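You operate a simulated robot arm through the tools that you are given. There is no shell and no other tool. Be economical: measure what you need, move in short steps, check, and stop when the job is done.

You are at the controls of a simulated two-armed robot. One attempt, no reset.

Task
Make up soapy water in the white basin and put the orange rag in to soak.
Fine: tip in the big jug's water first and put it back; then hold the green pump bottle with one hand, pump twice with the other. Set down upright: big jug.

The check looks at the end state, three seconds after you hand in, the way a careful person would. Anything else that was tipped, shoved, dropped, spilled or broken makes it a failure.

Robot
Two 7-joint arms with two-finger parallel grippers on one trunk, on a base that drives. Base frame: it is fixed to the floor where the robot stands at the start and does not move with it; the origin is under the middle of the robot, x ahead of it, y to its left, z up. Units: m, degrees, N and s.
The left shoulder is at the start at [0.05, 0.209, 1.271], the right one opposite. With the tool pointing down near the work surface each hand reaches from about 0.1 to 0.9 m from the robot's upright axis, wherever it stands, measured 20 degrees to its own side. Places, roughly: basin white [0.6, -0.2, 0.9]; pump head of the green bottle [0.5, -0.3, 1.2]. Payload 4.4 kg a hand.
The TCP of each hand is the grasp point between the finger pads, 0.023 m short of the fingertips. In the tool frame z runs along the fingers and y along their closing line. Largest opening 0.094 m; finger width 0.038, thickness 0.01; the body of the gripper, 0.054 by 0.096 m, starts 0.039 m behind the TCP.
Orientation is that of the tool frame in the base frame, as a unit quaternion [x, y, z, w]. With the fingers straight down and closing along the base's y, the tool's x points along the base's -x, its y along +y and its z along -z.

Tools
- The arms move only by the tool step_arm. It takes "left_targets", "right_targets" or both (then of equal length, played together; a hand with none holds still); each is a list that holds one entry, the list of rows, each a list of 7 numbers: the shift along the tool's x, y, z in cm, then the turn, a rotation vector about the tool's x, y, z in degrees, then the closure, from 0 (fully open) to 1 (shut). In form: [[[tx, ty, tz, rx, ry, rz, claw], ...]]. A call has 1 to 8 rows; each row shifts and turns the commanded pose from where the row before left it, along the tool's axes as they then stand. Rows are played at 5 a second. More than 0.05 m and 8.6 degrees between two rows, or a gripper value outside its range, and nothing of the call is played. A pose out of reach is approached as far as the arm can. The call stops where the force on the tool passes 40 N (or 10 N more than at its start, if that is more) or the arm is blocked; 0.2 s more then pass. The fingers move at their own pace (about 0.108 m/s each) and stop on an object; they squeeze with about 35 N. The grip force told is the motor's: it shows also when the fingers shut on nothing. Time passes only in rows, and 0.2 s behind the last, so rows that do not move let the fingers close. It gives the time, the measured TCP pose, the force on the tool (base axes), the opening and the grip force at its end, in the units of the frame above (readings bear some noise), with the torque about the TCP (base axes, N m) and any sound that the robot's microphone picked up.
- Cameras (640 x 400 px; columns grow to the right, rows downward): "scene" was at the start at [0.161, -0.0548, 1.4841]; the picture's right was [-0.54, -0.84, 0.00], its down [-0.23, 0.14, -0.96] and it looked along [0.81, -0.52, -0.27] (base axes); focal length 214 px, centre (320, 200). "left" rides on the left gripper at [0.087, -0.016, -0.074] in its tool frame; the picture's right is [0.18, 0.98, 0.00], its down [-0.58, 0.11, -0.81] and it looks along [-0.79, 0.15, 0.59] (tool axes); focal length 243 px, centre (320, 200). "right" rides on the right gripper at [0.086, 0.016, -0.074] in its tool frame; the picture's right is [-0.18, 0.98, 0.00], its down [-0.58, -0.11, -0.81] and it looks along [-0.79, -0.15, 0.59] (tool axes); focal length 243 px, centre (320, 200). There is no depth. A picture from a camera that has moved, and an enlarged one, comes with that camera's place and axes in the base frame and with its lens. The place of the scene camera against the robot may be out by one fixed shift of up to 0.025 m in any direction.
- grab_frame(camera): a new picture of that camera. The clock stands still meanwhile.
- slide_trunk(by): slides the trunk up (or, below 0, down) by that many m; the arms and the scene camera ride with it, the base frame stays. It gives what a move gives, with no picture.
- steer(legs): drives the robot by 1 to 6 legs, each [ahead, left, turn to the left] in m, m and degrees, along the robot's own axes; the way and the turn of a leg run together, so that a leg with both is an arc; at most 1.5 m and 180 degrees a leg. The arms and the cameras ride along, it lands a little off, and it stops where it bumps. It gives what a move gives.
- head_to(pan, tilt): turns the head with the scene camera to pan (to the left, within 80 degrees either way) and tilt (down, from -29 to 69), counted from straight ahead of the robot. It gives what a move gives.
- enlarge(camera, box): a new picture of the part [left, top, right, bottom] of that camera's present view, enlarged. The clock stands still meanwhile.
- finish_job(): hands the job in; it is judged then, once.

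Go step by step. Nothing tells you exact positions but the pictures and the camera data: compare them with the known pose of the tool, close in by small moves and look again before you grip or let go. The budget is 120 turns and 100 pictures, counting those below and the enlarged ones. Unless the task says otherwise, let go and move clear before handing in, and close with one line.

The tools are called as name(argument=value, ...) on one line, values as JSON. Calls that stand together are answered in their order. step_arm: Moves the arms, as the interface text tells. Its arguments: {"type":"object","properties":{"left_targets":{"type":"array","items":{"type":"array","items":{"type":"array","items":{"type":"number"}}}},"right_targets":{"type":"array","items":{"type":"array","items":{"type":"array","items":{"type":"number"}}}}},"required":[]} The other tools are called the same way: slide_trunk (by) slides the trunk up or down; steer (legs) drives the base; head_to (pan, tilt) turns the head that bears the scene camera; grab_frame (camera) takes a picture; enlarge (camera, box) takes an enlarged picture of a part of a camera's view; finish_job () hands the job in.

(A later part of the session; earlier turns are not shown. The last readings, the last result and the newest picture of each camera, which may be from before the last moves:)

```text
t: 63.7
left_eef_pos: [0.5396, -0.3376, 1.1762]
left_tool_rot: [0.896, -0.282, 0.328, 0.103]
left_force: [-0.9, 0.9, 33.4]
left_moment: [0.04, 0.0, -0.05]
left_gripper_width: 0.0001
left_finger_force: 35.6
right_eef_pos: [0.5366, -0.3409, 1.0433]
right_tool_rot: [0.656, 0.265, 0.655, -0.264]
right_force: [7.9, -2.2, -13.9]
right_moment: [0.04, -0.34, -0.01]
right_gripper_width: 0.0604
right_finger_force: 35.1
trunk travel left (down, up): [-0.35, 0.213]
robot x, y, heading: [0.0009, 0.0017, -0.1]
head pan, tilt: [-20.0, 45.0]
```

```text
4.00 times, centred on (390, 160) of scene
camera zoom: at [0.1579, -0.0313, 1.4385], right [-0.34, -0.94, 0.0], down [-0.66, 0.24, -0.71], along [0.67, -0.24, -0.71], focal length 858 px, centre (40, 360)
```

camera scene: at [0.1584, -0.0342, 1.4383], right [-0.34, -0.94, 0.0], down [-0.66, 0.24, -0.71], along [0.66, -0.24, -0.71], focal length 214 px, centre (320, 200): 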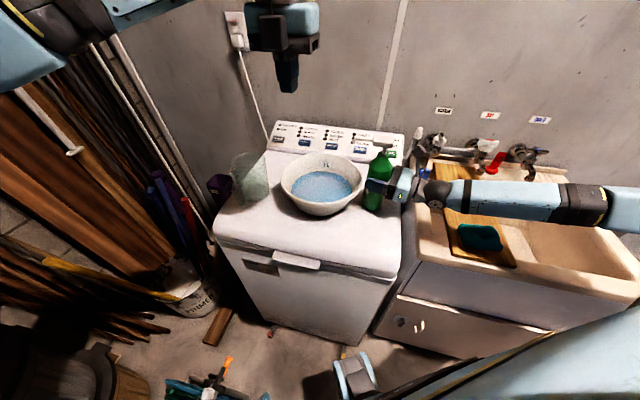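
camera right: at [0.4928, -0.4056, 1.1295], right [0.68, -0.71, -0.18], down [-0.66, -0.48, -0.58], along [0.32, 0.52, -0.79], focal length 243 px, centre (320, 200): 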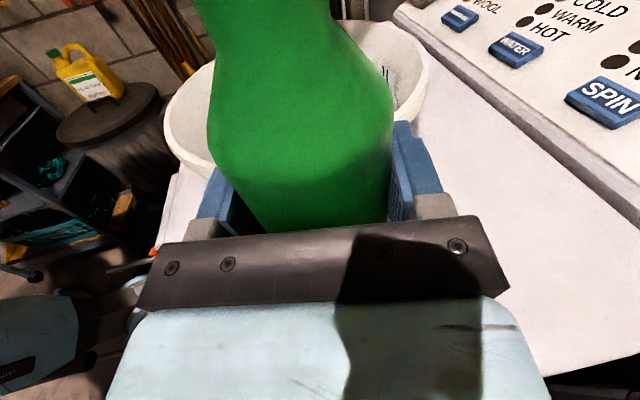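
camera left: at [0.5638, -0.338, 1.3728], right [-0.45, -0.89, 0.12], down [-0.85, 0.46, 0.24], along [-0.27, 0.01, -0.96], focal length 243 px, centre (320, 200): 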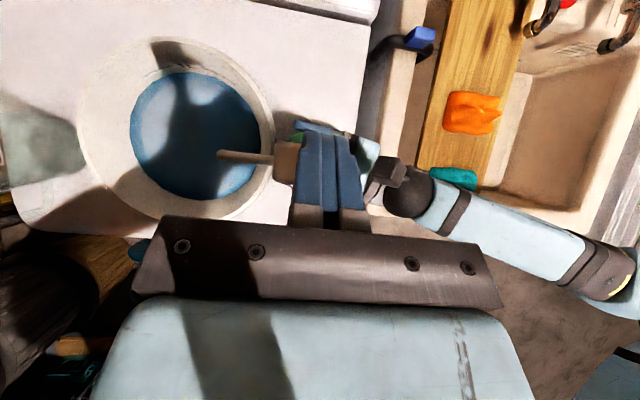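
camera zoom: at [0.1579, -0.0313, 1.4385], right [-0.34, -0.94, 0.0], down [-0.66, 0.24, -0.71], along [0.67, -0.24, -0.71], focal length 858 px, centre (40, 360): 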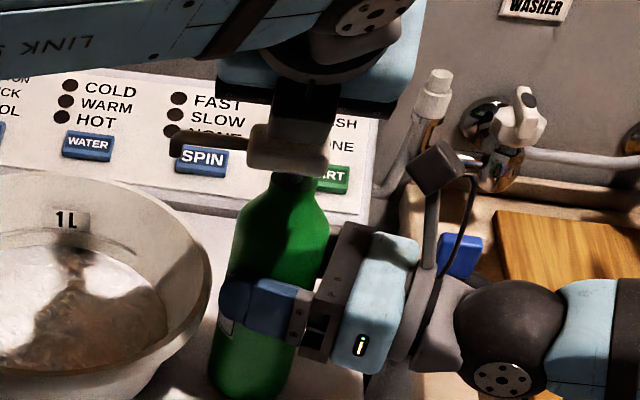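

The stroke bottomed out at TCP z 1.176. I'll raise the hand clear to let the head come back.

step_arm(left_targets=[[[0.643, 0, -0.766, 0, 0, 0, 1], [0.643, 0, -0.766, 0, 0, 0, 1], [0.643, 0, -0.766, 0, 0, 0, 1], [0.643, 0, -0.766, 0, 0, 0, 1], [0, 0, 0, 0, 0, 0, 1], [0, 0, 0, 0, 0, 0, 1]]])

enlarge(camera="scene", box=[340, 110, 440, 210])

```text
t: 65.1
left_eef_pos: [0.5397, -0.3363, 1.2146]
left_tool_rot: [0.896, -0.282, 0.327, 0.103]
left_force: [-0.1, -0.7, -0.4]
left_moment: [-0.01, 0.02, -0.01]
left_gripper_width: 0.0
left_finger_force: 35.0
right_eef_pos: [0.5369, -0.3423, 1.0411]
right_tool_rot: [0.656, 0.265, 0.655, -0.265]
right_force: [-0.6, 0.1, 0.5]
right_moment: [0.0, -0.03, 0.0]
right_gripper_width: 0.0606
right_finger_force: 35.1
trunk travel left (down, up): [-0.35, 0.213]
robot x, y, heading: [0.0026, 0.0013, -0.2]
head pan, tilt: [-20.0, 45.0]
```

```text
4.00 times, centred on (390, 160) of scene
camera zoom: at [0.1589, -0.0322, 1.4382], right [-0.34, -0.94, 0.0], down [-0.66, 0.24, -0.71], along [0.66, -0.24, -0.71], focal length 858 px, centre (40, 360)
```

zoom: 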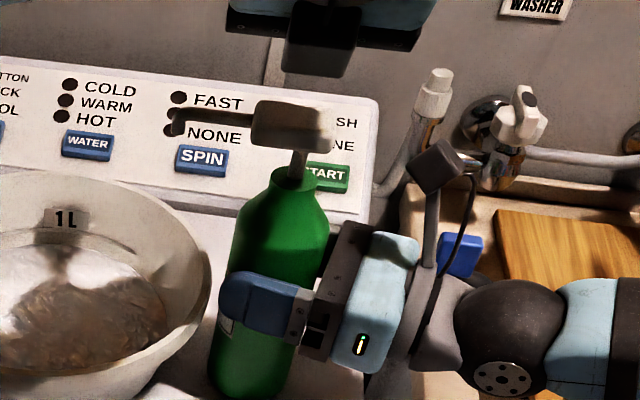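

The head has come back up. Now the second stroke to the same depth, followed by the release.

step_arm(left_targets=[[[-0.322, 0, 0.383, 0, 0, 0, 1], [-0.322, 0, 0.383, 0, 0, 0, 1], [-0.322, 0, 0.383, 0, 0, 0, 1], [-0.322, 0, 0.383, 0, 0, 0, 1], [-0.322, 0, 0.383, 0, 0, 0, 1], [-0.322, 0, 0.383, 0, 0, 0, 1], [-0.322, 0, 0.383, 0, 0, 0, 1], [-0.16, 0, 0.19, 0, 0, 0, 1]]])

enlarge(camera="scene", box=[340, 110, 440, 210])

```text
t: 66.9
left_eef_pos: [0.5407, -0.3376, 1.1782]
left_tool_rot: [0.896, -0.282, 0.328, 0.103]
left_force: [-3.1, 1.3, 15.9]
left_moment: [0.02, 0.11, -0.05]
left_gripper_width: 0.0002
left_finger_force: 35.1
right_eef_pos: [0.5362, -0.3414, 1.0431]
right_tool_rot: [0.656, 0.264, 0.655, -0.263]
right_force: [7.4, -2.0, -4.1]
right_moment: [0.11, -0.08, 0.04]
right_gripper_width: 0.0607
right_finger_force: 34.7
trunk travel left (down, up): [-0.35, 0.213]
robot x, y, heading: [-0.0006, -0.0034, 0.1]
head pan, tilt: [-20.0, 45.0]
```

```text
4.00 times, centred on (390, 160) of scene
camera zoom: at [0.1583, -0.0315, 1.4385], right [-0.34, -0.94, 0.0], down [-0.66, 0.24, -0.71], along [0.66, -0.24, -0.71], focal length 858 px, centre (40, 360)
```

zoom: 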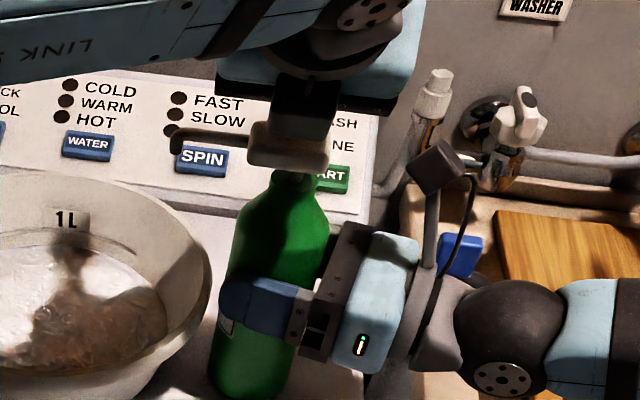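

The second stroke reached bottom as well. I'll lift the left hand off and bring it back to the left.

step_arm(left_targets=[[[0.643, 0, -0.766, 0, 0, 0, 1], [1.28, 0, -1.53, 0, 0, 0, 1], [2.5, 0, -3.0, 0, 0, 0, 1], [2.5, 0, -3.0, 0, 0, 0, 1], [-1.87, -3.5, -1.57, 0, 0, 0, 1], [-1.87, -3.5, -1.57, 0, 0, 0, 1], [-1.87, -3.5, -1.57, 0, 0, 0, 1], [-1.87, -3.5, -1.57, 0, 0, 0, 1]]])

step_arm(left_targets=[[[-1.87, -3.5, -1.57, 0, 0, 0, 1], [-1.87, -3.5, -1.57, 0, 0, 0, 1], [-1.87, -3.5, -1.57, 0, 0, 0, 1], [-1.87, -3.5, -1.57, 0, 0, 0, 1], [-1.87, -3.5, -1.57, 0, 0, 0, 1], [-1.87, -3.5, -1.57, 0, 0, 0, 1], [0, 0, 0, 0, 0, 0, 1]]])

grab_frame(camera="scene")

```text
t: 68.7
left_eef_pos: [0.5385, -0.1645, 1.2848]
left_tool_rot: [0.896, -0.282, 0.326, 0.104]
left_force: [0.0, 0.0, -0.1]
left_moment: [-0.01, 0.02, -0.01]
left_gripper_width: 0.0
left_finger_force: 35.2
right_eef_pos: [0.5371, -0.3408, 1.0416]
right_tool_rot: [0.656, 0.266, 0.655, -0.265]
right_force: [-0.4, 0.1, -0.1]
right_moment: [-0.04, -0.02, 0.0]
right_gripper_width: 0.0605
right_finger_force: 34.7
trunk travel left (down, up): [-0.35, 0.213]
robot x, y, heading: [0.002, -0.0026, 0.1]
head pan, tilt: [-20.0, 45.0]
```

```text
t: 70.3
left_eef_pos: [0.5378, 0.0879, 1.2847]
left_tool_rot: [0.896, -0.282, 0.327, 0.102]
left_force: [-0.1, -1.0, -0.4]
left_moment: [0.03, 0.0, 0.05]
left_gripper_width: 0.0001
left_finger_force: 35.5
right_eef_pos: [0.5359, -0.3437, 1.0428]
right_tool_rot: [0.655, 0.264, 0.657, -0.265]
right_force: [0.6, 0.3, 0.2]
right_moment: [0.02, -0.07, 0.03]
right_gripper_width: 0.0603
right_finger_force: 35.2
trunk travel left (down, up): [-0.35, 0.213]
robot x, y, heading: [0.001, -0.0017, -0.0]
head pan, tilt: [-20.0, 45.0]
```

```text
33 pictures are left
camera scene: at [0.1587, -0.0333, 1.4383], right [-0.34, -0.94, 0.0], down [-0.66, 0.24, -0.71], along [0.66, -0.24, -0.71], focal length 214 px, centre (320, 200)
```

scene: 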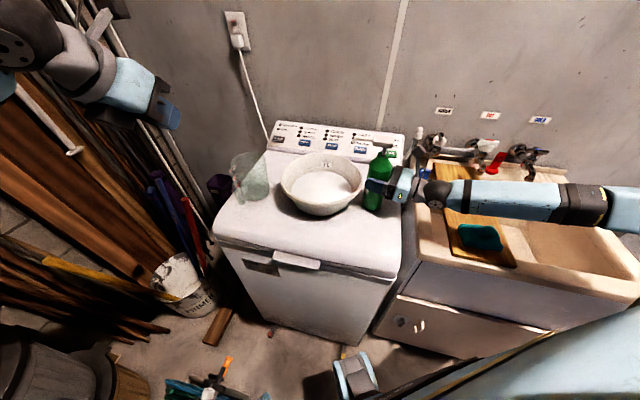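

There's soapy foam in the basin. Next I'll open the right hand and withdraw it straight back from the bottle.

step_arm(right_targets=[[[0, 0, 0, 0, 0, 0, 0.4], [0, 0, 0, 0, 0, 0, 0.2], [0, 0, 0, 0, 0, 0, 0], [0, 0, 0, 0, 0, 0, 0], [0, 0, -2.5, 0, 0, 0, 0], [0, 0, -4, 0, 0, 0, 0], [0, 0, -4, 0, 0, 0, 0], [0, 0, -4, 0, 0, 0, 0]]])

enlarge(camera="scene", box=[210, 110, 430, 250])

```text
t: 72.1
left_eef_pos: [0.5376, 0.0896, 1.2849]
left_tool_rot: [0.896, -0.282, 0.327, 0.102]
left_force: [-0.5, 0.0, 0.3]
left_moment: [0.03, -0.02, -0.01]
left_gripper_width: 0.0
left_finger_force: 34.9
right_eef_pos: [0.4317, -0.4412, 1.0426]
right_tool_rot: [0.655, 0.266, 0.656, -0.265]
right_force: [-0.3, 0.7, -0.6]
right_moment: [0.0, -0.01, -0.01]
right_gripper_width: 0.0938
right_finger_force: 0.1
trunk travel left (down, up): [-0.35, 0.213]
robot x, y, heading: [0.0014, -0.0023, 0.1]
head pan, tilt: [-20.0, 45.0]
```

```text
2.86 times, centred on (320, 180) of scene
camera zoom: at [0.158, -0.0319, 1.4383], right [-0.34, -0.94, 0.0], down [-0.66, 0.24, -0.71], along [0.67, -0.24, -0.71], focal length 613 px, centre (320, 257)
```

zoom: 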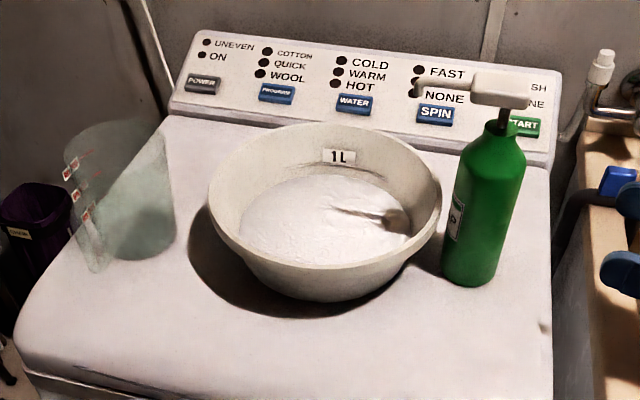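

The bottle stands upright, the jug is in place, and the basin holds foamy water. I'll raise the right hand and turn it fingers-down for the rag.

step_arm(right_targets=[[[4.5, 0, -0.5, 0, 0, 0, 0], [4.5, 0, -0.5, 0, 0, 0, 0], [4.5, 0, 0, 0, 0, 0, 0], [4.5, 0, 0, 0, 0, 0, 0], [4.5, 0, 0, 0, 0, 0, 0], [4.5, 0, 0, 0, 0, 0, 0], [0, 0, 0, 0, -8.2, 0, 0], [0, 0, 0, 0, -8.2, 0, 0]]])

step_arm(right_targets=[[[0, 0, 0, 0, -8.2, 0, 0], [0, 0, 0, 0, -8.2, 0, 0], [0, 0, 0, 0, -8.2, 0, 0], [0, 0, 0, 0, -8.2, 0, 0], [0, 0, 0, 0, -8.2, 0, 0], [0, 0, 0, 0, -8.2, 0, 0], [0, 0, 0, 0, -8.2, 0, 0], [0, 0, 0, 0, -8.2, 0, 0]]])

step_arm(right_targets=[[[0, 0, 0, 0, -8, 0, 0], [0, 0, 0, 0, 0, -8.5, 0], [0, 0, 0, 0, 0, -8.5, 0], [0, 0, 0, 0, 0, -8.5, 0], [0, 0, 0, 0, 0, -8.5, 0], [0, 0, 0, 0, 0, -8.5, 0], [0, 0, 0, 0, 0, -8.5, 0], [0, 0, 0, 0, 0, -8.5, 0]]])

step_arm(right_targets=[[[0, 0, 0, 0, 0, -8.5, 0], [0, 0, 0, 0, 0, -8.5, 0], [0, 0, 0, 0, 0, -8.5, 0], [0, 0, 0, 0, 0, -8.5, 0], [0, 0, 0, 0, 0, -8.5, 0], [0, 0, 0, 0, 0, -8.5, 0], [0, 0, 0, 0, 0, -8.5, 0], [0, 0, 0, 0, 0, -8.5, 0]]])

grab_frame(camera="right")

grab_frame(camera="scene")

```text
t: 73.9
left_eef_pos: [0.5386, 0.0893, 1.2837]
left_tool_rot: [0.897, -0.282, 0.326, 0.103]
left_force: [-0.8, -0.1, 0.2]
left_moment: [0.0, 0.02, -0.02]
left_gripper_width: 0.0
left_finger_force: 35.0
right_eef_pos: [0.4246, -0.4471, 1.3123]
right_tool_rot: [0.743, 0.3, 0.556, -0.223]
right_force: [0.8, -0.1, -0.1]
right_moment: [-0.01, 0.01, 0.01]
right_gripper_width: 0.094
right_finger_force: 0.1
trunk travel left (down, up): [-0.35, 0.213]
robot x, y, heading: [0.0036, 0.0044, -0.1]
head pan, tilt: [-20.0, 45.0]
```

```text
t: 75.7
left_eef_pos: [0.5404, 0.0888, 1.2836]
left_tool_rot: [0.896, -0.282, 0.326, 0.102]
left_force: [0.1, 0.7, 0.0]
left_moment: [-0.02, 0.0, -0.05]
left_gripper_width: 0.0001
left_finger_force: 34.6
right_eef_pos: [0.4269, -0.4495, 1.3116]
right_tool_rot: [0.925, 0.373, 0.064, -0.026]
right_force: [0.4, -0.6, -0.5]
right_moment: [-0.01, -0.02, -0.02]
right_gripper_width: 0.0941
right_finger_force: 0.1
trunk travel left (down, up): [-0.35, 0.213]
robot x, y, heading: [0.0018, -0.0013, 0.1]
head pan, tilt: [-20.0, 45.0]
```

```text
t: 77.5
left_eef_pos: [0.5392, 0.0881, 1.2849]
left_tool_rot: [0.896, -0.283, 0.326, 0.103]
left_force: [-0.5, 0.0, 0.0]
left_moment: [0.01, 0.0, 0.0]
left_gripper_width: 0.0
left_finger_force: 34.9
right_eef_pos: [0.4253, -0.449, 1.3113]
right_tool_rot: [0.619, 0.785, 0.0, 0.0]
right_force: [-0.6, -0.5, -0.1]
right_moment: [0.0, 0.0, -0.02]
right_gripper_width: 0.0942
right_finger_force: 0.1
trunk travel left (down, up): [-0.35, 0.213]
robot x, y, heading: [-0.0017, -0.0001, -0.2]
head pan, tilt: [-20.0, 45.0]
```

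```text
t: 79.3
left_eef_pos: [0.5391, 0.0894, 1.2841]
left_tool_rot: [0.897, -0.281, 0.326, 0.102]
left_force: [-0.4, -0.2, -0.5]
left_moment: [0.0, -0.01, -0.01]
left_gripper_width: 0.0002
left_finger_force: 35.3
right_eef_pos: [0.4255, -0.4492, 1.3123]
right_tool_rot: [0.073, 0.997, 0.001, 0.0]
right_force: [-0.5, -0.1, -1.1]
right_moment: [-0.02, 0.02, 0.0]
right_gripper_width: 0.094
right_finger_force: 0.1
trunk travel left (down, up): [-0.35, 0.213]
robot x, y, heading: [-0.0006, -0.0035, -0.1]
head pan, tilt: [-20.0, 45.0]
```

```text
31 pictures are left
camera right: at [0.3413, -0.4206, 1.3876], right [0.33, 0.95, 0.0], down [0.56, -0.19, 0.81], along [0.76, -0.26, -0.59], focal length 243 px, centre (320, 200)
```

right: 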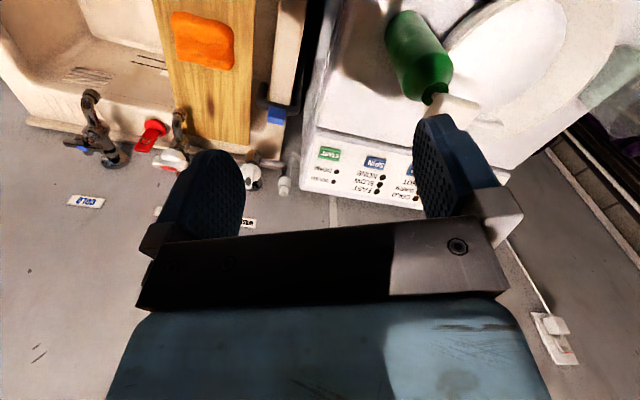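

```text
30 pictures are left
camera scene: at [0.1588, -0.0323, 1.4382], right [-0.34, -0.94, 0.0], down [-0.66, 0.24, -0.71], along [0.66, -0.24, -0.71], focal length 214 px, centre (320, 200)
```

scene: 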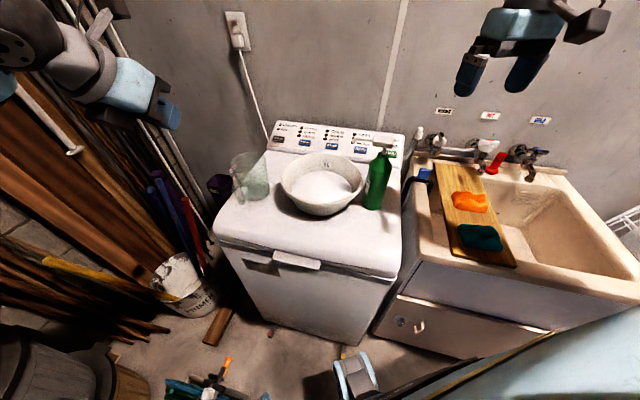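

The orange rag lies near [0.445, -0.66, 0.935]. I'll move the right hand above it.

step_arm(right_targets=[[[-0.72, -2.94, 3.0, 0, 0, 0, 0], [-0.72, -2.94, 3.0, 0, 0, 0, 0], [-0.72, -2.94, 3.0, 0, 0, 0, 0], [-0.72, -2.94, 3.0, 0, 0, 0, 0], [-0.72, -2.94, 3.0, 0, 0, 0, 0], [-0.72, -2.94, 3.0, 0, 0, 0, 0], [-0.72, -2.94, 3.0, 0, 0, 0, 0], [0, 0, 0, 0, 0, 0, 0]]])

grab_frame(camera="right")

enlarge(camera="scene", box=[400, 110, 560, 270])

```text
t: 81.1
left_eef_pos: [0.5399, 0.0903, 1.2853]
left_tool_rot: [0.897, -0.281, 0.327, 0.102]
left_force: [-0.5, 0.1, -0.5]
left_moment: [0.0, -0.03, 0.02]
left_gripper_width: 0.0001
left_finger_force: 35.0
right_eef_pos: [0.4432, -0.6591, 1.1023]
right_tool_rot: [0.074, 0.997, 0.0, 0.0]
right_force: [0.2, -0.2, -0.5]
right_moment: [0.03, -0.04, 0.01]
right_gripper_width: 0.0939
right_finger_force: 0.1
trunk travel left (down, up): [-0.35, 0.213]
robot x, y, heading: [0.0013, 0.0013, 0.1]
head pan, tilt: [-20.0, 45.0]
```

```text
29 pictures are left
camera right: at [0.3603, -0.6313, 1.1782], right [0.33, 0.94, 0.0], down [0.56, -0.19, 0.81], along [0.76, -0.26, -0.59], focal length 243 px, centre (320, 200)
```

right: 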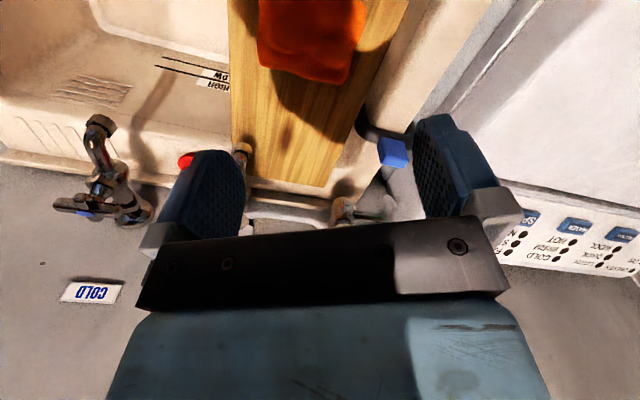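

```text
2.50 times, centred on (480, 190) of scene
camera zoom: at [0.1585, -0.0312, 1.4383], right [-0.34, -0.94, 0.0], down [-0.66, 0.24, -0.71], along [0.66, -0.24, -0.71], focal length 536 px, centre (-80, 225)
```

zoom: 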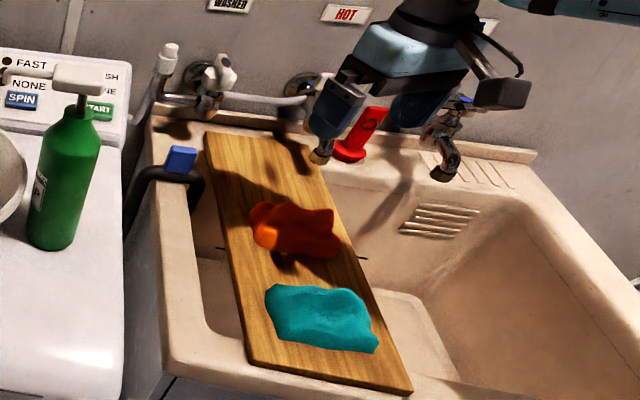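

The rag's centre is at about [0.437, -0.668], and its short side runs along [0.87, -0.5]. I'll yaw the hand so the fingers close across that side, then check.

step_arm(right_targets=[[[0, 0, 0, 0, 0, -8.5, 0], [0, 0, 0, 0, 0, -8.5, 0], [0, 0, 0, 0, 0, -8.5, 0], [0, 0, 0, 0, 0, -8.5, 0], [0, 0, 0, 0, 0, -8.5, 0], [0, 0, 0, 0, 0, -8.5, 0], [0, 0, 0, 0, 0, -8.5, 0], [0, 0, 0, 0, 0, -8.5, 0]]])

grab_frame(camera="right")

```text
t: 82.9
left_eef_pos: [0.5405, 0.091, 1.2843]
left_tool_rot: [0.897, -0.281, 0.326, 0.103]
left_force: [0.6, 0.5, -0.7]
left_moment: [-0.01, 0.02, 0.0]
left_gripper_width: 0.0001
left_finger_force: 34.8
right_eef_pos: [0.3983, -0.3954, 1.0925]
right_tool_rot: [-0.375, 0.927, 0.0, 0.001]
right_force: [-0.2, -0.1, -0.1]
right_moment: [-0.03, -0.01, 0.01]
right_gripper_width: 0.0941
right_finger_force: 0.0
right hand out of reach, approached as far as the arm can: row 2, 3, 4, 5, 6, 7, 8
trunk travel left (down, up): [-0.35, 0.213]
robot x, y, heading: [0.0005, -0.0007, -0.2]
head pan, tilt: [-20.0, 45.0]
```

```text
27 pictures are left
camera right: at [0.3234, -0.444, 1.1675], right [-0.55, 0.84, 0.0], down [0.49, 0.32, 0.81], along [0.67, 0.44, -0.59], focal length 243 px, centre (320, 200)
```

right: 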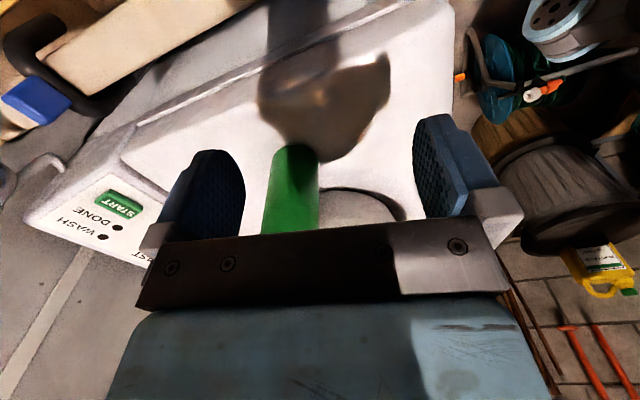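

The arm couldn't hold that yaw and drifted towards the washer. I'll check whether anything was touched before going back.

grab_frame(camera="scene")

step_arm(right_targets=[[[0, 0, -5, 0, 0, 0, 0], [0, 0, -5, 0, 0, 0, 0], [0, 0, -3, 0, 0, 0, 0], [0, 0, 0, 0, 0, 0, 0]]])

enlarge(camera="scene", box=[210, 110, 430, 250])

```text
26 pictures are left
camera scene: at [0.1595, -0.03, 1.4381], right [-0.34, -0.94, 0.0], down [-0.67, 0.24, -0.71], along [0.66, -0.24, -0.71], focal length 214 px, centre (320, 200)
```

scene: 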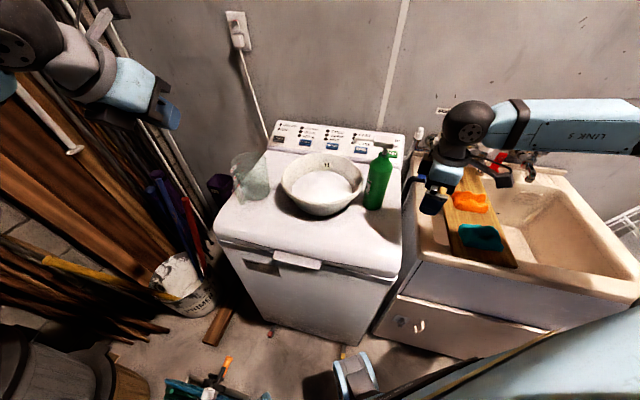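

```text
t: 83.9
left_eef_pos: [0.5397, 0.0907, 1.2849]
left_tool_rot: [0.897, -0.281, 0.325, 0.102]
left_force: [1.2, -0.2, 0.3]
left_moment: [-0.06, 0.04, 0.01]
left_gripper_width: 0.0002
left_finger_force: 34.9
right_eef_pos: [0.4013, -0.3852, 1.2025]
right_tool_rot: [-0.378, 0.926, 0.005, 0.002]
right_force: [0.4, 0.4, -0.6]
right_moment: [0.02, 0.0, 0.01]
right_gripper_width: 0.0941
right_finger_force: 0.0
right hand out of reach, approached as far as the arm can: row 1
trunk travel left (down, up): [-0.35, 0.213]
robot x, y, heading: [0.0013, 0.0007, -0.1]
head pan, tilt: [-20.0, 45.0]
```

```text
2.86 times, centred on (320, 180) of scene
camera zoom: at [0.159, -0.0315, 1.4382], right [-0.34, -0.94, 0.0], down [-0.66, 0.24, -0.71], along [0.66, -0.24, -0.71], focal length 613 px, centre (320, 257)
```

zoom: 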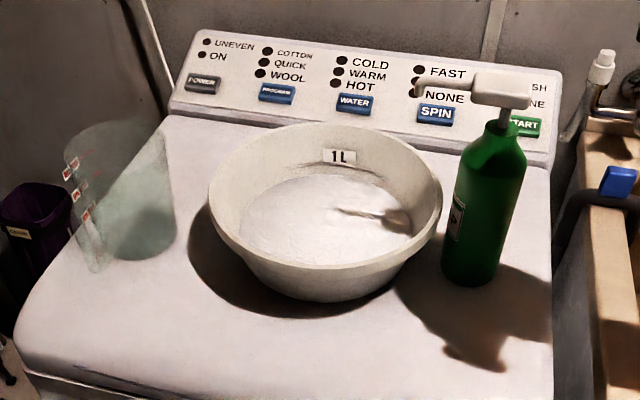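

Nothing was touched: the bottle, basin and jug are unchanged. I'll rise and yaw back the other way, to a closing line along [0.5, 0.87], before returning to the rag.

step_arm(right_targets=[[[0, 0, -5, 0, 0, 0, 0], [0, 0, -4, 0, 0, 0, 0], [0, 0, 0, 0, 0, 8.2, 0], [0, 0, 0, 0, 0, 8.2, 0], [0, 0, 0, 0, 0, 8.2, 0], [0, 0, 0, 0, 0, 8.2, 0], [0, 0, 0, 0, 0, 8.2, 0], [0, 0, 0, 0, 0, 8.2, 0]]])

step_arm(right_targets=[[[0, 0, 0, 0, 0, 8.2, 0], [0, 0, 0, 0, 0, 8.2, 0], [0, 0, 0, 0, 0, 8.2, 0], [0, 0, 0, 0, 0, 0, 0]]])

```text
t: 85.7
left_eef_pos: [0.5392, 0.0888, 1.2841]
left_tool_rot: [0.896, -0.282, 0.326, 0.103]
left_force: [-0.1, -0.2, 0.4]
left_moment: [0.01, 0.02, 0.01]
left_gripper_width: 0.0
left_finger_force: 35.0
right_eef_pos: [0.4012, -0.3855, 1.2915]
right_tool_rot: [0.041, 0.999, 0.005, -0.001]
right_force: [-0.3, 0.3, 0.1]
right_moment: [-0.01, -0.02, 0.0]
right_gripper_width: 0.094
right_finger_force: 0.0
trunk travel left (down, up): [-0.35, 0.213]
robot x, y, heading: [0.003, 0.0007, 0.2]
head pan, tilt: [-20.0, 45.0]
```

```text
t: 86.7
left_eef_pos: [0.5389, 0.0891, 1.2833]
left_tool_rot: [0.897, -0.282, 0.326, 0.102]
left_force: [0.0, -0.1, 0.4]
left_moment: [-0.02, 0.01, 0.0]
left_gripper_width: 0.0
left_finger_force: 35.1
right_eef_pos: [0.4018, -0.3869, 1.2917]
right_tool_rot: [0.254, 0.967, 0.005, -0.002]
right_force: [0.0, -0.5, -0.6]
right_moment: [-0.02, 0.01, -0.05]
right_gripper_width: 0.094
right_finger_force: 0.0
trunk travel left (down, up): [-0.35, 0.213]
robot x, y, heading: [-0.0026, 0.0007, -0.1]
head pan, tilt: [-20.0, 45.0]
```

I'll go to hover over the rag at z 1.06.

step_arm(right_targets=[[[-2.1, -2.83, 2.9, 0, 0, 0, 0], [-2.1, -2.83, 2.9, 0, 0, 0, 0], [-2.1, -2.83, 2.9, 0, 0, 0, 0], [-2.1, -2.83, 2.9, 0, 0, 0, 0], [-2.1, -2.83, 2.9, 0, 0, 0, 0], [-2.1, -2.83, 2.9, 0, 0, 0, 0], [-2.1, -2.83, 2.9, 0, 0, 0, 0], [-2.1, -2.83, 2.9, 0, 0, 0, 0]]])

enlarge(camera="scene", box=[400, 110, 560, 270])

grab_frame(camera="right")

```text
t: 88.5
left_eef_pos: [0.5394, 0.0876, 1.2846]
left_tool_rot: [0.896, -0.283, 0.326, 0.103]
left_force: [-0.2, -0.2, -0.1]
left_moment: [-0.02, -0.02, -0.03]
left_gripper_width: 0.0
left_finger_force: 35.0
right_eef_pos: [0.4388, -0.6652, 1.0563]
right_tool_rot: [0.252, 0.968, 0.004, -0.002]
right_force: [0.7, -0.5, -1.1]
right_moment: [0.03, 0.02, -0.02]
right_gripper_width: 0.0939
right_finger_force: 0.1
trunk travel left (down, up): [-0.35, 0.213]
robot x, y, heading: [0.0014, -0.0022, 0.0]
head pan, tilt: [-20.0, 45.0]
```

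```text
2.50 times, centred on (480, 190) of scene
camera zoom: at [0.1593, -0.0334, 1.4381], right [-0.34, -0.94, 0.0], down [-0.66, 0.24, -0.71], along [0.66, -0.24, -0.71], focal length 536 px, centre (-80, 225)
```

zoom: 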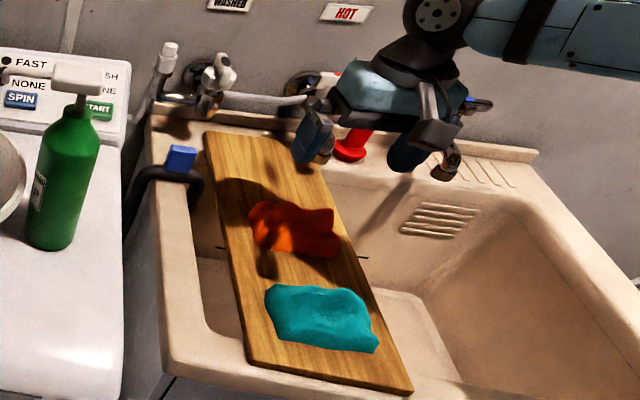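

```text
23 pictures are left
camera right: at [0.3704, -0.6102, 1.1333], right [0.64, 0.77, 0.01], down [0.46, -0.39, 0.8], along [0.62, -0.51, -0.6], focal length 243 px, centre (320, 200)
```

right: 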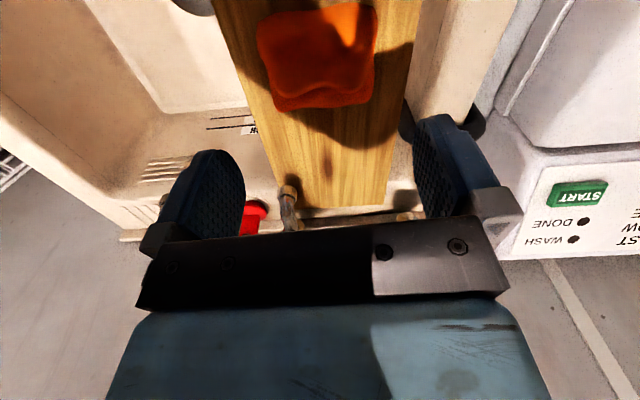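

The rag is about 9 cm square, centred near [0.431, -0.663]. I'll centre over it, lower to just above and look.

step_arm(right_targets=[[[0.8, -0.2, 1.5, 0, 0, 0, 0], [0, 0, 2.5, 0, 0, 0, 0], [0, 0, 2.2, 0, 0, 0, 0], [0, 0, 0, 0, 0, 0, 0]]])

grab_frame(camera="right")

enlarge(camera="scene", box=[430, 150, 530, 250])

```text
t: 89.5
left_eef_pos: [0.5394, 0.0893, 1.2839]
left_tool_rot: [0.896, -0.281, 0.327, 0.102]
left_force: [-0.2, 0.3, -0.8]
left_moment: [0.0, 0.0, 0.04]
left_gripper_width: 0.0001
left_finger_force: 34.4
right_eef_pos: [0.4293, -0.6604, 0.9957]
right_tool_rot: [0.253, 0.968, 0.005, -0.002]
right_force: [0.5, -0.5, -0.4]
right_moment: [0.01, 0.02, 0.01]
right_gripper_width: 0.0939
right_finger_force: 0.1
trunk travel left (down, up): [-0.35, 0.213]
robot x, y, heading: [0.0052, 0.0002, -0.1]
head pan, tilt: [-20.0, 45.0]
```

```text
22 pictures are left
camera right: at [0.3611, -0.6057, 1.0725], right [0.64, 0.77, 0.01], down [0.45, -0.39, 0.8], along [0.62, -0.51, -0.6], focal length 243 px, centre (320, 200)
```

right: 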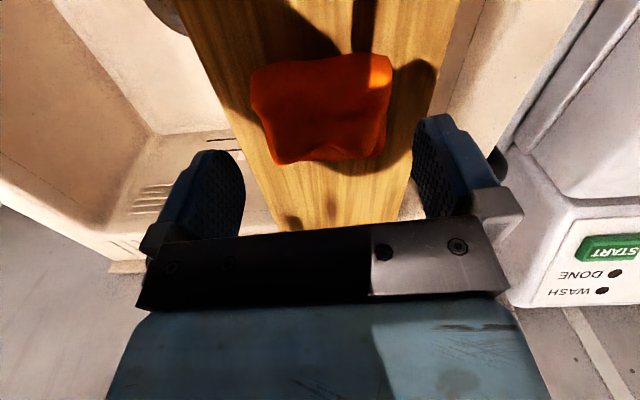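

```text
4.00 times, centred on (480, 200) of scene
camera zoom: at [0.1587, -0.032, 1.4382], right [-0.34, -0.94, 0.0], down [-0.66, 0.24, -0.71], along [0.66, -0.24, -0.71], focal length 858 px, centre (-320, 200)
```

zoom: 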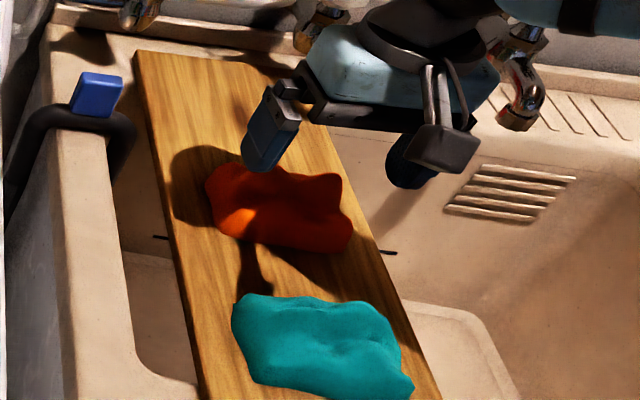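

The rag is centred between the fingers. I'll lower in small steps while watching the force.

step_arm(right_targets=[[[0, 0, 0.8, 0, 0, 0, 0], [0, 0, 0.8, 0, 0, 0, 0], [0, 0, 0.8, 0, 0, 0, 0], [0, 0, 0.6, 0, 0, 0, 0], [0, 0, 0, 0, 0, 0, 0]]])

grab_frame(camera="right")

enlarge(camera="scene", box=[430, 150, 530, 250])

```text
t: 90.7
left_eef_pos: [0.5395, 0.0887, 1.2853]
left_tool_rot: [0.897, -0.282, 0.326, 0.102]
left_force: [1.0, 1.0, -0.8]
left_moment: [0.01, 0.03, 0.01]
left_gripper_width: 0.0
left_finger_force: 34.4
right_eef_pos: [0.4287, -0.6602, 0.9641]
right_tool_rot: [0.252, 0.968, 0.005, -0.002]
right_force: [-0.4, -0.2, -0.2]
right_moment: [0.01, 0.01, -0.01]
right_gripper_width: 0.0943
right_finger_force: 0.1
trunk travel left (down, up): [-0.35, 0.213]
robot x, y, heading: [0.001, 0.0037, -0.0]
head pan, tilt: [-20.0, 45.0]
```

```text
20 pictures are left
camera right: at [0.3609, -0.6052, 1.0413], right [0.64, 0.77, 0.01], down [0.46, -0.39, 0.8], along [0.62, -0.51, -0.6], focal length 243 px, centre (320, 200)
```

right: 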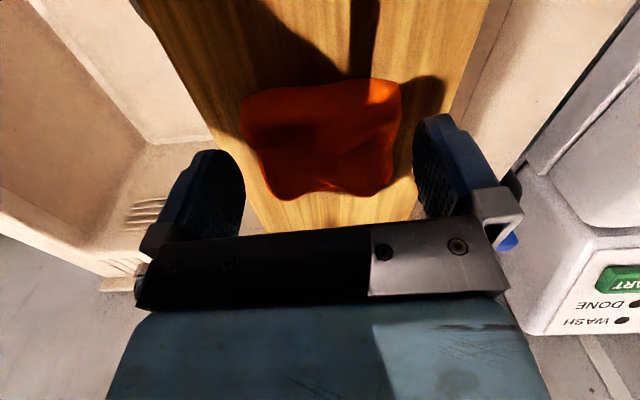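

```text
4.00 times, centred on (480, 200) of scene
camera zoom: at [0.1588, -0.0321, 1.4382], right [-0.34, -0.94, 0.0], down [-0.66, 0.24, -0.71], along [0.66, -0.24, -0.71], focal length 858 px, centre (-320, 200)
```

zoom: 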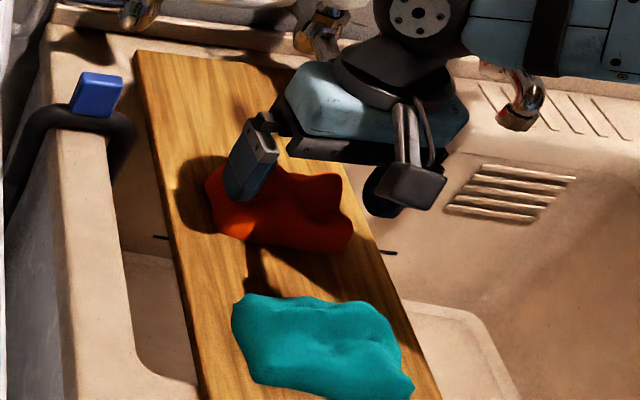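

The rag is lower than I assumed, with its surface near z 0.91. I'll shift slightly forward and continue down gently.

step_arm(right_targets=[[[-0.9, -0.2, 0.8, 0, 0, 0, 0], [0, 0, 0.8, 0, 0, 0, 0], [0, 0, 0.8, 0, 0, 0, 0], [0, 0, 0.5, 0, 0, 0, 0], [0, 0, 0, 0, 0, 0, 0]]])

grab_frame(camera="right")

```text
t: 91.5
left_eef_pos: [0.5374, 0.0906, 1.2873]
left_tool_rot: [0.896, -0.282, 0.328, 0.104]
left_force: [-0.6, 0.0, -0.5]
left_moment: [0.03, 0.01, -0.01]
left_gripper_width: 0.0
left_finger_force: 34.9
right_eef_pos: [0.4377, -0.6667, 0.9557]
right_tool_rot: [0.253, 0.967, 0.004, 0.006]
right_force: [-9.2, 6.0, 25.6]
right_moment: [1.39, -0.14, 0.53]
right_gripper_width: 0.0942
right_finger_force: 0.1
trunk travel left (down, up): [-0.35, 0.213]
robot x, y, heading: [-0.0004, -0.0002, -0.2]
head pan, tilt: [-20.0, 45.0]
stopped in row 3 (right hand): the force on the tool passed its limit at 48 N (the readings are from after the stop); the commanded pose is now the measured one
```

```text
18 pictures are left
camera right: at [0.3679, -0.6107, 1.0297], right [0.64, 0.77, 0.01], down [0.44, -0.39, 0.81], along [0.63, -0.51, -0.59], focal length 243 px, centre (320, 200)
```

right: 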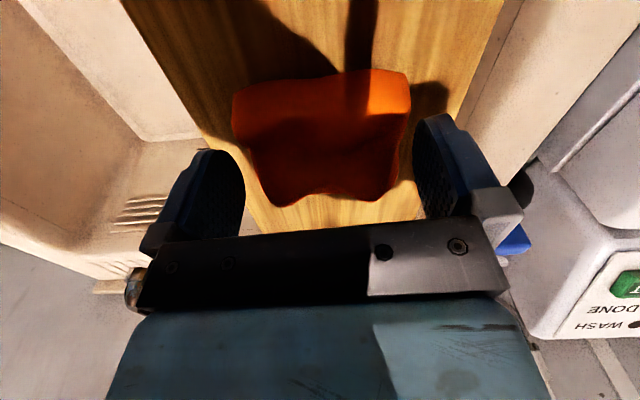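

One fingertip touched the board, so the board top is near z 0.93. I'll ease up 4 mm, shift back 1 cm over the rag's middle and close.

step_arm(right_targets=[[[0, 0, -0.5, 0, 0, 0, 0], [0.9, 0.1, 0, 0, 0, 0, 0], [0, 0, 0.1, 0, 0, 0, 0.3], [0, 0, 0, 0, 0, 0, 0.6], [0, 0, 0, 0, 0, 0, 0.9], [0, 0, 0, 0, 0, 0, 1], [0, 0, 0, 0, 0, 0, 1]]])

grab_frame(camera="right")

```text
t: 93.1
left_eef_pos: [0.5374, 0.0894, 1.285]
left_tool_rot: [0.896, -0.281, 0.328, 0.103]
left_force: [0.2, 0.5, 0.4]
left_moment: [0.02, 0.02, 0.02]
left_gripper_width: 0.0
left_finger_force: 34.7
right_eef_pos: [0.43, -0.6624, 0.9552]
right_tool_rot: [0.253, 0.967, 0.005, 0.004]
right_force: [1.2, -3.8, 17.0]
right_moment: [0.72, -0.4, -0.2]
right_gripper_width: 0.0811
right_finger_force: 35.2
trunk travel left (down, up): [-0.35, 0.213]
robot x, y, heading: [0.0025, 0.0009, -0.1]
head pan, tilt: [-20.0, 45.0]
```

```text
17 pictures are left
camera right: at [0.3614, -0.6065, 1.0304], right [0.64, 0.77, 0.01], down [0.45, -0.39, 0.81], along [0.62, -0.52, -0.59], focal length 243 px, centre (320, 200)
```

right: 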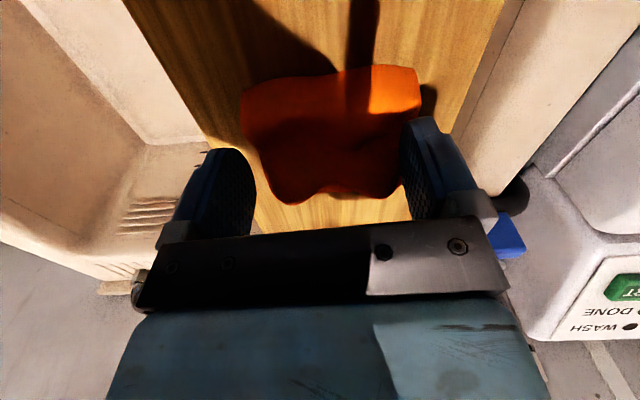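

The fingers closed on the rag at 81 mm. I'll lift a little and see if it comes along.

step_arm(right_targets=[[[0, 0, -0.5, 0, 0, 0, 1], [0, 0, -1, 0, 0, 0, 1], [0, 0, -1.5, 0, 0, 0, 1], [0, 0, -2, 0, 0, 0, 1], [0, 0, 0, 0, 0, 0, 1]]])

grab_frame(camera="right")

enlarge(camera="scene", box=[400, 110, 560, 270])

```text
t: 94.3
left_eef_pos: [0.539, 0.088, 1.2856]
left_tool_rot: [0.896, -0.282, 0.326, 0.103]
left_force: [0.3, -0.9, 0.1]
left_moment: [0.0, 0.0, 0.02]
left_gripper_width: 0.0001
left_finger_force: 34.9
right_eef_pos: [0.4294, -0.664, 1.0023]
right_tool_rot: [0.253, 0.967, 0.005, 0.002]
right_force: [-0.4, -0.1, -0.5]
right_moment: [-0.03, 0.02, 0.0]
right_gripper_width: 0.0808
right_finger_force: 35.3
trunk travel left (down, up): [-0.35, 0.213]
robot x, y, heading: [-0.0015, -0.001, 0.1]
head pan, tilt: [-20.0, 45.0]
```

```text
16 pictures are left
camera right: at [0.3618, -0.6077, 1.0783], right [0.64, 0.77, 0.01], down [0.45, -0.39, 0.81], along [0.62, -0.51, -0.59], focal length 243 px, centre (320, 200)
```

right: 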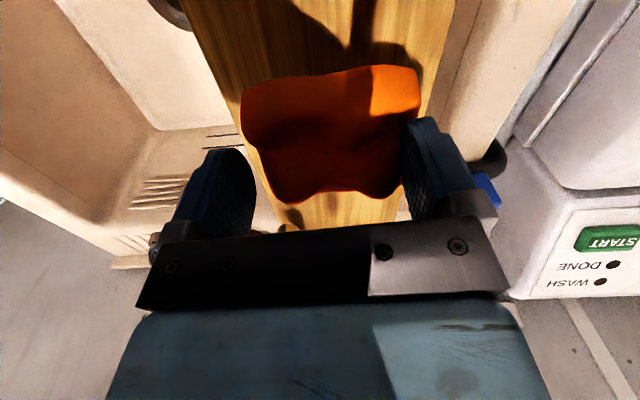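

```text
2.50 times, centred on (480, 190) of scene
camera zoom: at [0.1591, -0.0327, 1.4382], right [-0.34, -0.94, 0.0], down [-0.66, 0.24, -0.71], along [0.66, -0.24, -0.71], focal length 536 px, centre (-80, 225)
```

zoom: 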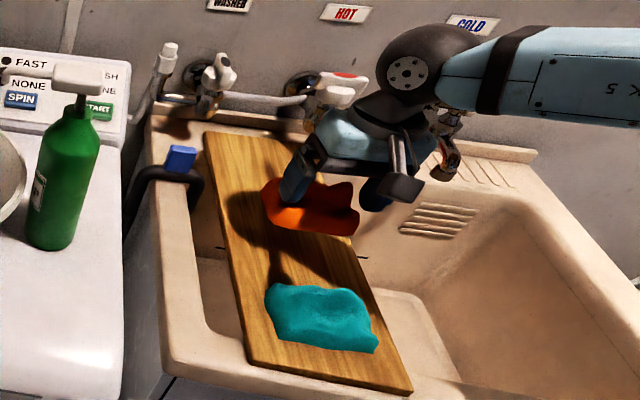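

The rag comes along with the hand. I'll lift it to z 1.30, well above the pump head, and draw the left hand back a little for room.

step_arm(right_targets=[[[0, 0, -4.3, 0, 0, 0, 1], [0, 0, -4.3, 0, 0, 0, 1], [0, 0, -4.3, 0, 0, 0, 1], [0, 0, -4.3, 0, 0, 0, 1], [0, 0, -4.3, 0, 0, 0, 1], [0, 0, -4.3, 0, 0, 0, 1], [0, 0, -4.2, 0, 0, 0, 1], [0, 0, 0, 0, 0, 0, 1]]], left_targets=[[[0, 0, -2, 0, 0, 0, 1], [0, 0, -2, 0, 0, 0, 1], [0, 0, -2, 0, 0, 0, 1], [0, 0, -2, 0, 0, 0, 1], [0, 0, -2, 0, 0, 0, 1], [0, 0, 0, 0, 0, 0, 1], [0, 0, 0, 0, 0, 0, 1], [0, 0, 0, 0, 0, 0, 1]]])

step_arm(right_targets=[[[0.45, 4.28, 0, 0, 0, 0, 1], [0.45, 4.28, 0, 0, 0, 0, 1], [0.45, 4.28, 0, 0, 0, 0, 1], [0.45, 4.28, 0, 0, 0, 0, 1], [0.45, 4.28, 0, 0, 0, 0, 1], [0.45, 4.28, 0, 0, 0, 0, 1], [0, 0, 0, 0, 0, 0, 1]]])

grab_frame(camera="scene")

```text
t: 96.1
left_eef_pos: [0.4871, 0.1258, 1.3622]
left_tool_rot: [0.896, -0.282, 0.326, 0.102]
left_force: [-0.6, -0.4, 0.5]
left_moment: [-0.01, -0.03, -0.01]
left_gripper_width: 0.0
left_finger_force: 35.6
right_eef_pos: [0.4282, -0.6674, 1.3029]
right_tool_rot: [0.253, 0.967, 0.005, 0.002]
right_force: [0.1, -0.5, 0.0]
right_moment: [0.0, 0.02, -0.03]
right_gripper_width: 0.0808
right_finger_force: 34.7
trunk travel left (down, up): [-0.35, 0.213]
robot x, y, heading: [-0.0004, 0.0002, -0.3]
head pan, tilt: [-20.0, 45.0]
```

```text
t: 97.7
left_eef_pos: [0.4856, 0.1247, 1.3633]
left_tool_rot: [0.897, -0.282, 0.325, 0.102]
left_force: [0.3, -0.3, 0.1]
left_moment: [0.01, 0.01, 0.03]
left_gripper_width: 0.0
left_finger_force: 35.0
right_eef_pos: [0.532, -0.43, 1.3057]
right_tool_rot: [0.254, 0.967, 0.005, 0.003]
right_force: [-0.9, 0.0, -1.3]
right_moment: [0.03, 0.0, 0.02]
right_gripper_width: 0.0807
right_finger_force: 35.0
trunk travel left (down, up): [-0.35, 0.213]
robot x, y, heading: [-0.0023, -0.002, -0.2]
head pan, tilt: [-20.0, 45.0]
```

```text
14 pictures are left
camera scene: at [0.158, -0.0336, 1.4383], right [-0.34, -0.94, 0.0], down [-0.66, 0.24, -0.71], along [0.66, -0.24, -0.71], focal length 214 px, centre (320, 200)
```

scene: 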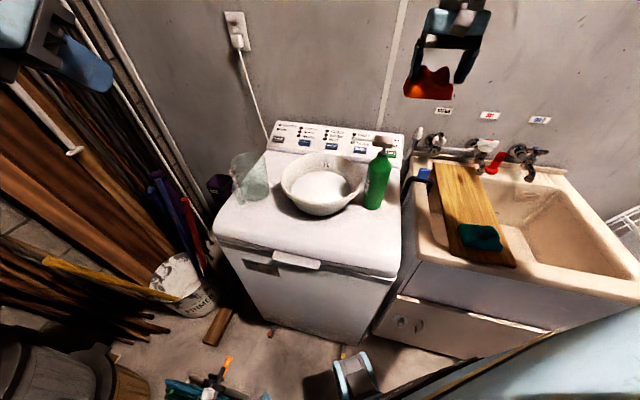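

The rag is still held. I'll carry on to above the basin.

step_arm(right_targets=[[[0.47, 4.32, 0, 0, 0, 0, 1], [0.47, 4.32, 0, 0, 0, 0, 1], [0.47, 4.32, 0, 0, 0, 0, 1], [0.47, 4.32, 0, 0, 0, 0, 1], [0.47, 4.32, 0, 0, 0, 0, 1], [0.47, 4.32, 0, 0, 0, 0, 1], [0, 0, 0, 0, 0, 0, 1]]])

grab_frame(camera="right")

enlarge(camera="scene", box=[210, 50, 430, 240])

```text
t: 99.3
left_eef_pos: [0.4846, 0.1251, 1.3631]
left_tool_rot: [0.896, -0.283, 0.327, 0.103]
left_force: [-0.7, -0.2, 0.0]
left_moment: [0.05, -0.04, 0.0]
left_gripper_width: 0.0
left_finger_force: 34.8
right_eef_pos: [0.6316, -0.1902, 1.3088]
right_tool_rot: [0.255, 0.967, 0.006, 0.004]
right_force: [-0.8, 0.9, -0.7]
right_moment: [-0.01, -0.03, 0.0]
right_gripper_width: 0.0807
right_finger_force: 35.1
trunk travel left (down, up): [-0.35, 0.213]
robot x, y, heading: [0.0, 0.0, -0.0]
head pan, tilt: [-20.0, 45.0]
```

```text
13 pictures are left
camera right: at [0.5628, -0.1345, 1.3845], right [0.64, 0.76, 0.01], down [0.44, -0.39, 0.81], along [0.62, -0.52, -0.59], focal length 243 px, centre (320, 200)
```

right: 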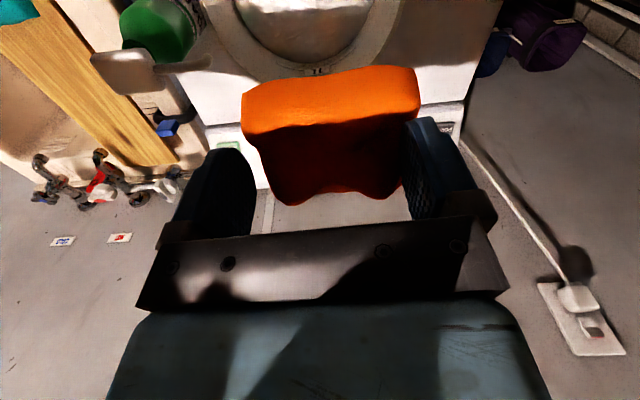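

```text
2.11 times, centred on (320, 145) of scene
camera zoom: at [0.1572, -0.033, 1.4385], right [-0.34, -0.94, 0.0], down [-0.66, 0.24, -0.71], along [0.67, -0.24, -0.71], focal length 452 px, centre (320, 316)
```

zoom: 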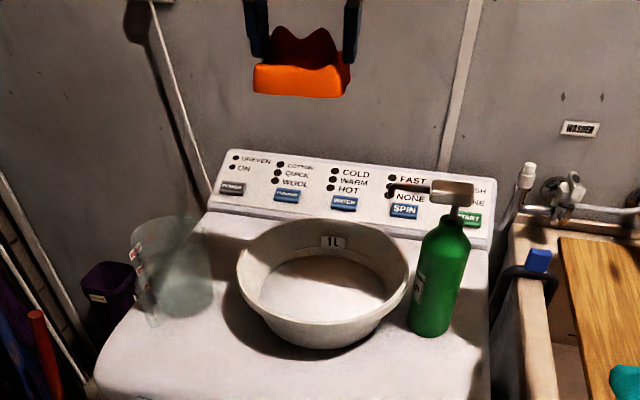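

The rag hangs over the basin, clear of the nozzle. I'll lower it to just above the rim and check.

step_arm(right_targets=[[[0, 0, 4, 0, 0, 0, 1], [0, 0, 4, 0, 0, 0, 1], [0, 0, 4, 0, 0, 0, 1], [0, 0, 4, 0, 0, 0, 1], [0, 0, 4, 0, 0, 0, 1], [0, 0, 3, 0, 0, 0, 1], [0, 0, 0, 0, 0, 0, 1]]])

enlarge(camera="scene", box=[230, 90, 430, 230])

grab_frame(camera="right")

```text
t: 100.9
left_eef_pos: [0.4861, 0.1256, 1.3617]
left_tool_rot: [0.896, -0.282, 0.326, 0.103]
left_force: [-0.1, -0.8, 0.8]
left_moment: [-0.03, -0.03, -0.01]
left_gripper_width: 0.0
left_finger_force: 34.9
right_eef_pos: [0.6154, -0.2112, 1.0886]
right_tool_rot: [0.253, 0.967, 0.005, 0.002]
right_force: [-1.0, -0.4, -0.4]
right_moment: [0.01, 0.0, -0.01]
right_gripper_width: 0.0806
right_finger_force: 34.9
right hand out of reach, approached as far as the arm can: row 4, 5, 6
trunk travel left (down, up): [-0.35, 0.213]
robot x, y, heading: [-0.0014, 0.0003, -0.1]
head pan, tilt: [-20.0, 45.0]
```

```text
2.86 times, centred on (330, 160) of scene
camera zoom: at [0.1587, -0.0322, 1.4382], right [-0.34, -0.94, 0.0], down [-0.66, 0.24, -0.71], along [0.66, -0.24, -0.71], focal length 613 px, centre (291, 314)
```

zoom: 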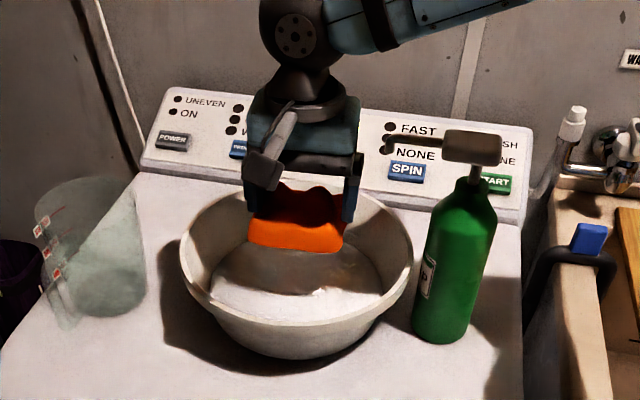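

```text
10 pictures are left
camera right: at [0.547, -0.1553, 1.1638], right [0.64, 0.77, 0.01], down [0.45, -0.39, 0.81], along [0.62, -0.51, -0.59], focal length 243 px, centre (320, 200)
```

right: 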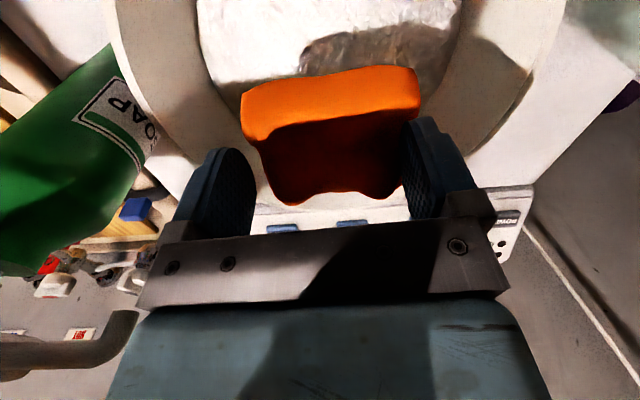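

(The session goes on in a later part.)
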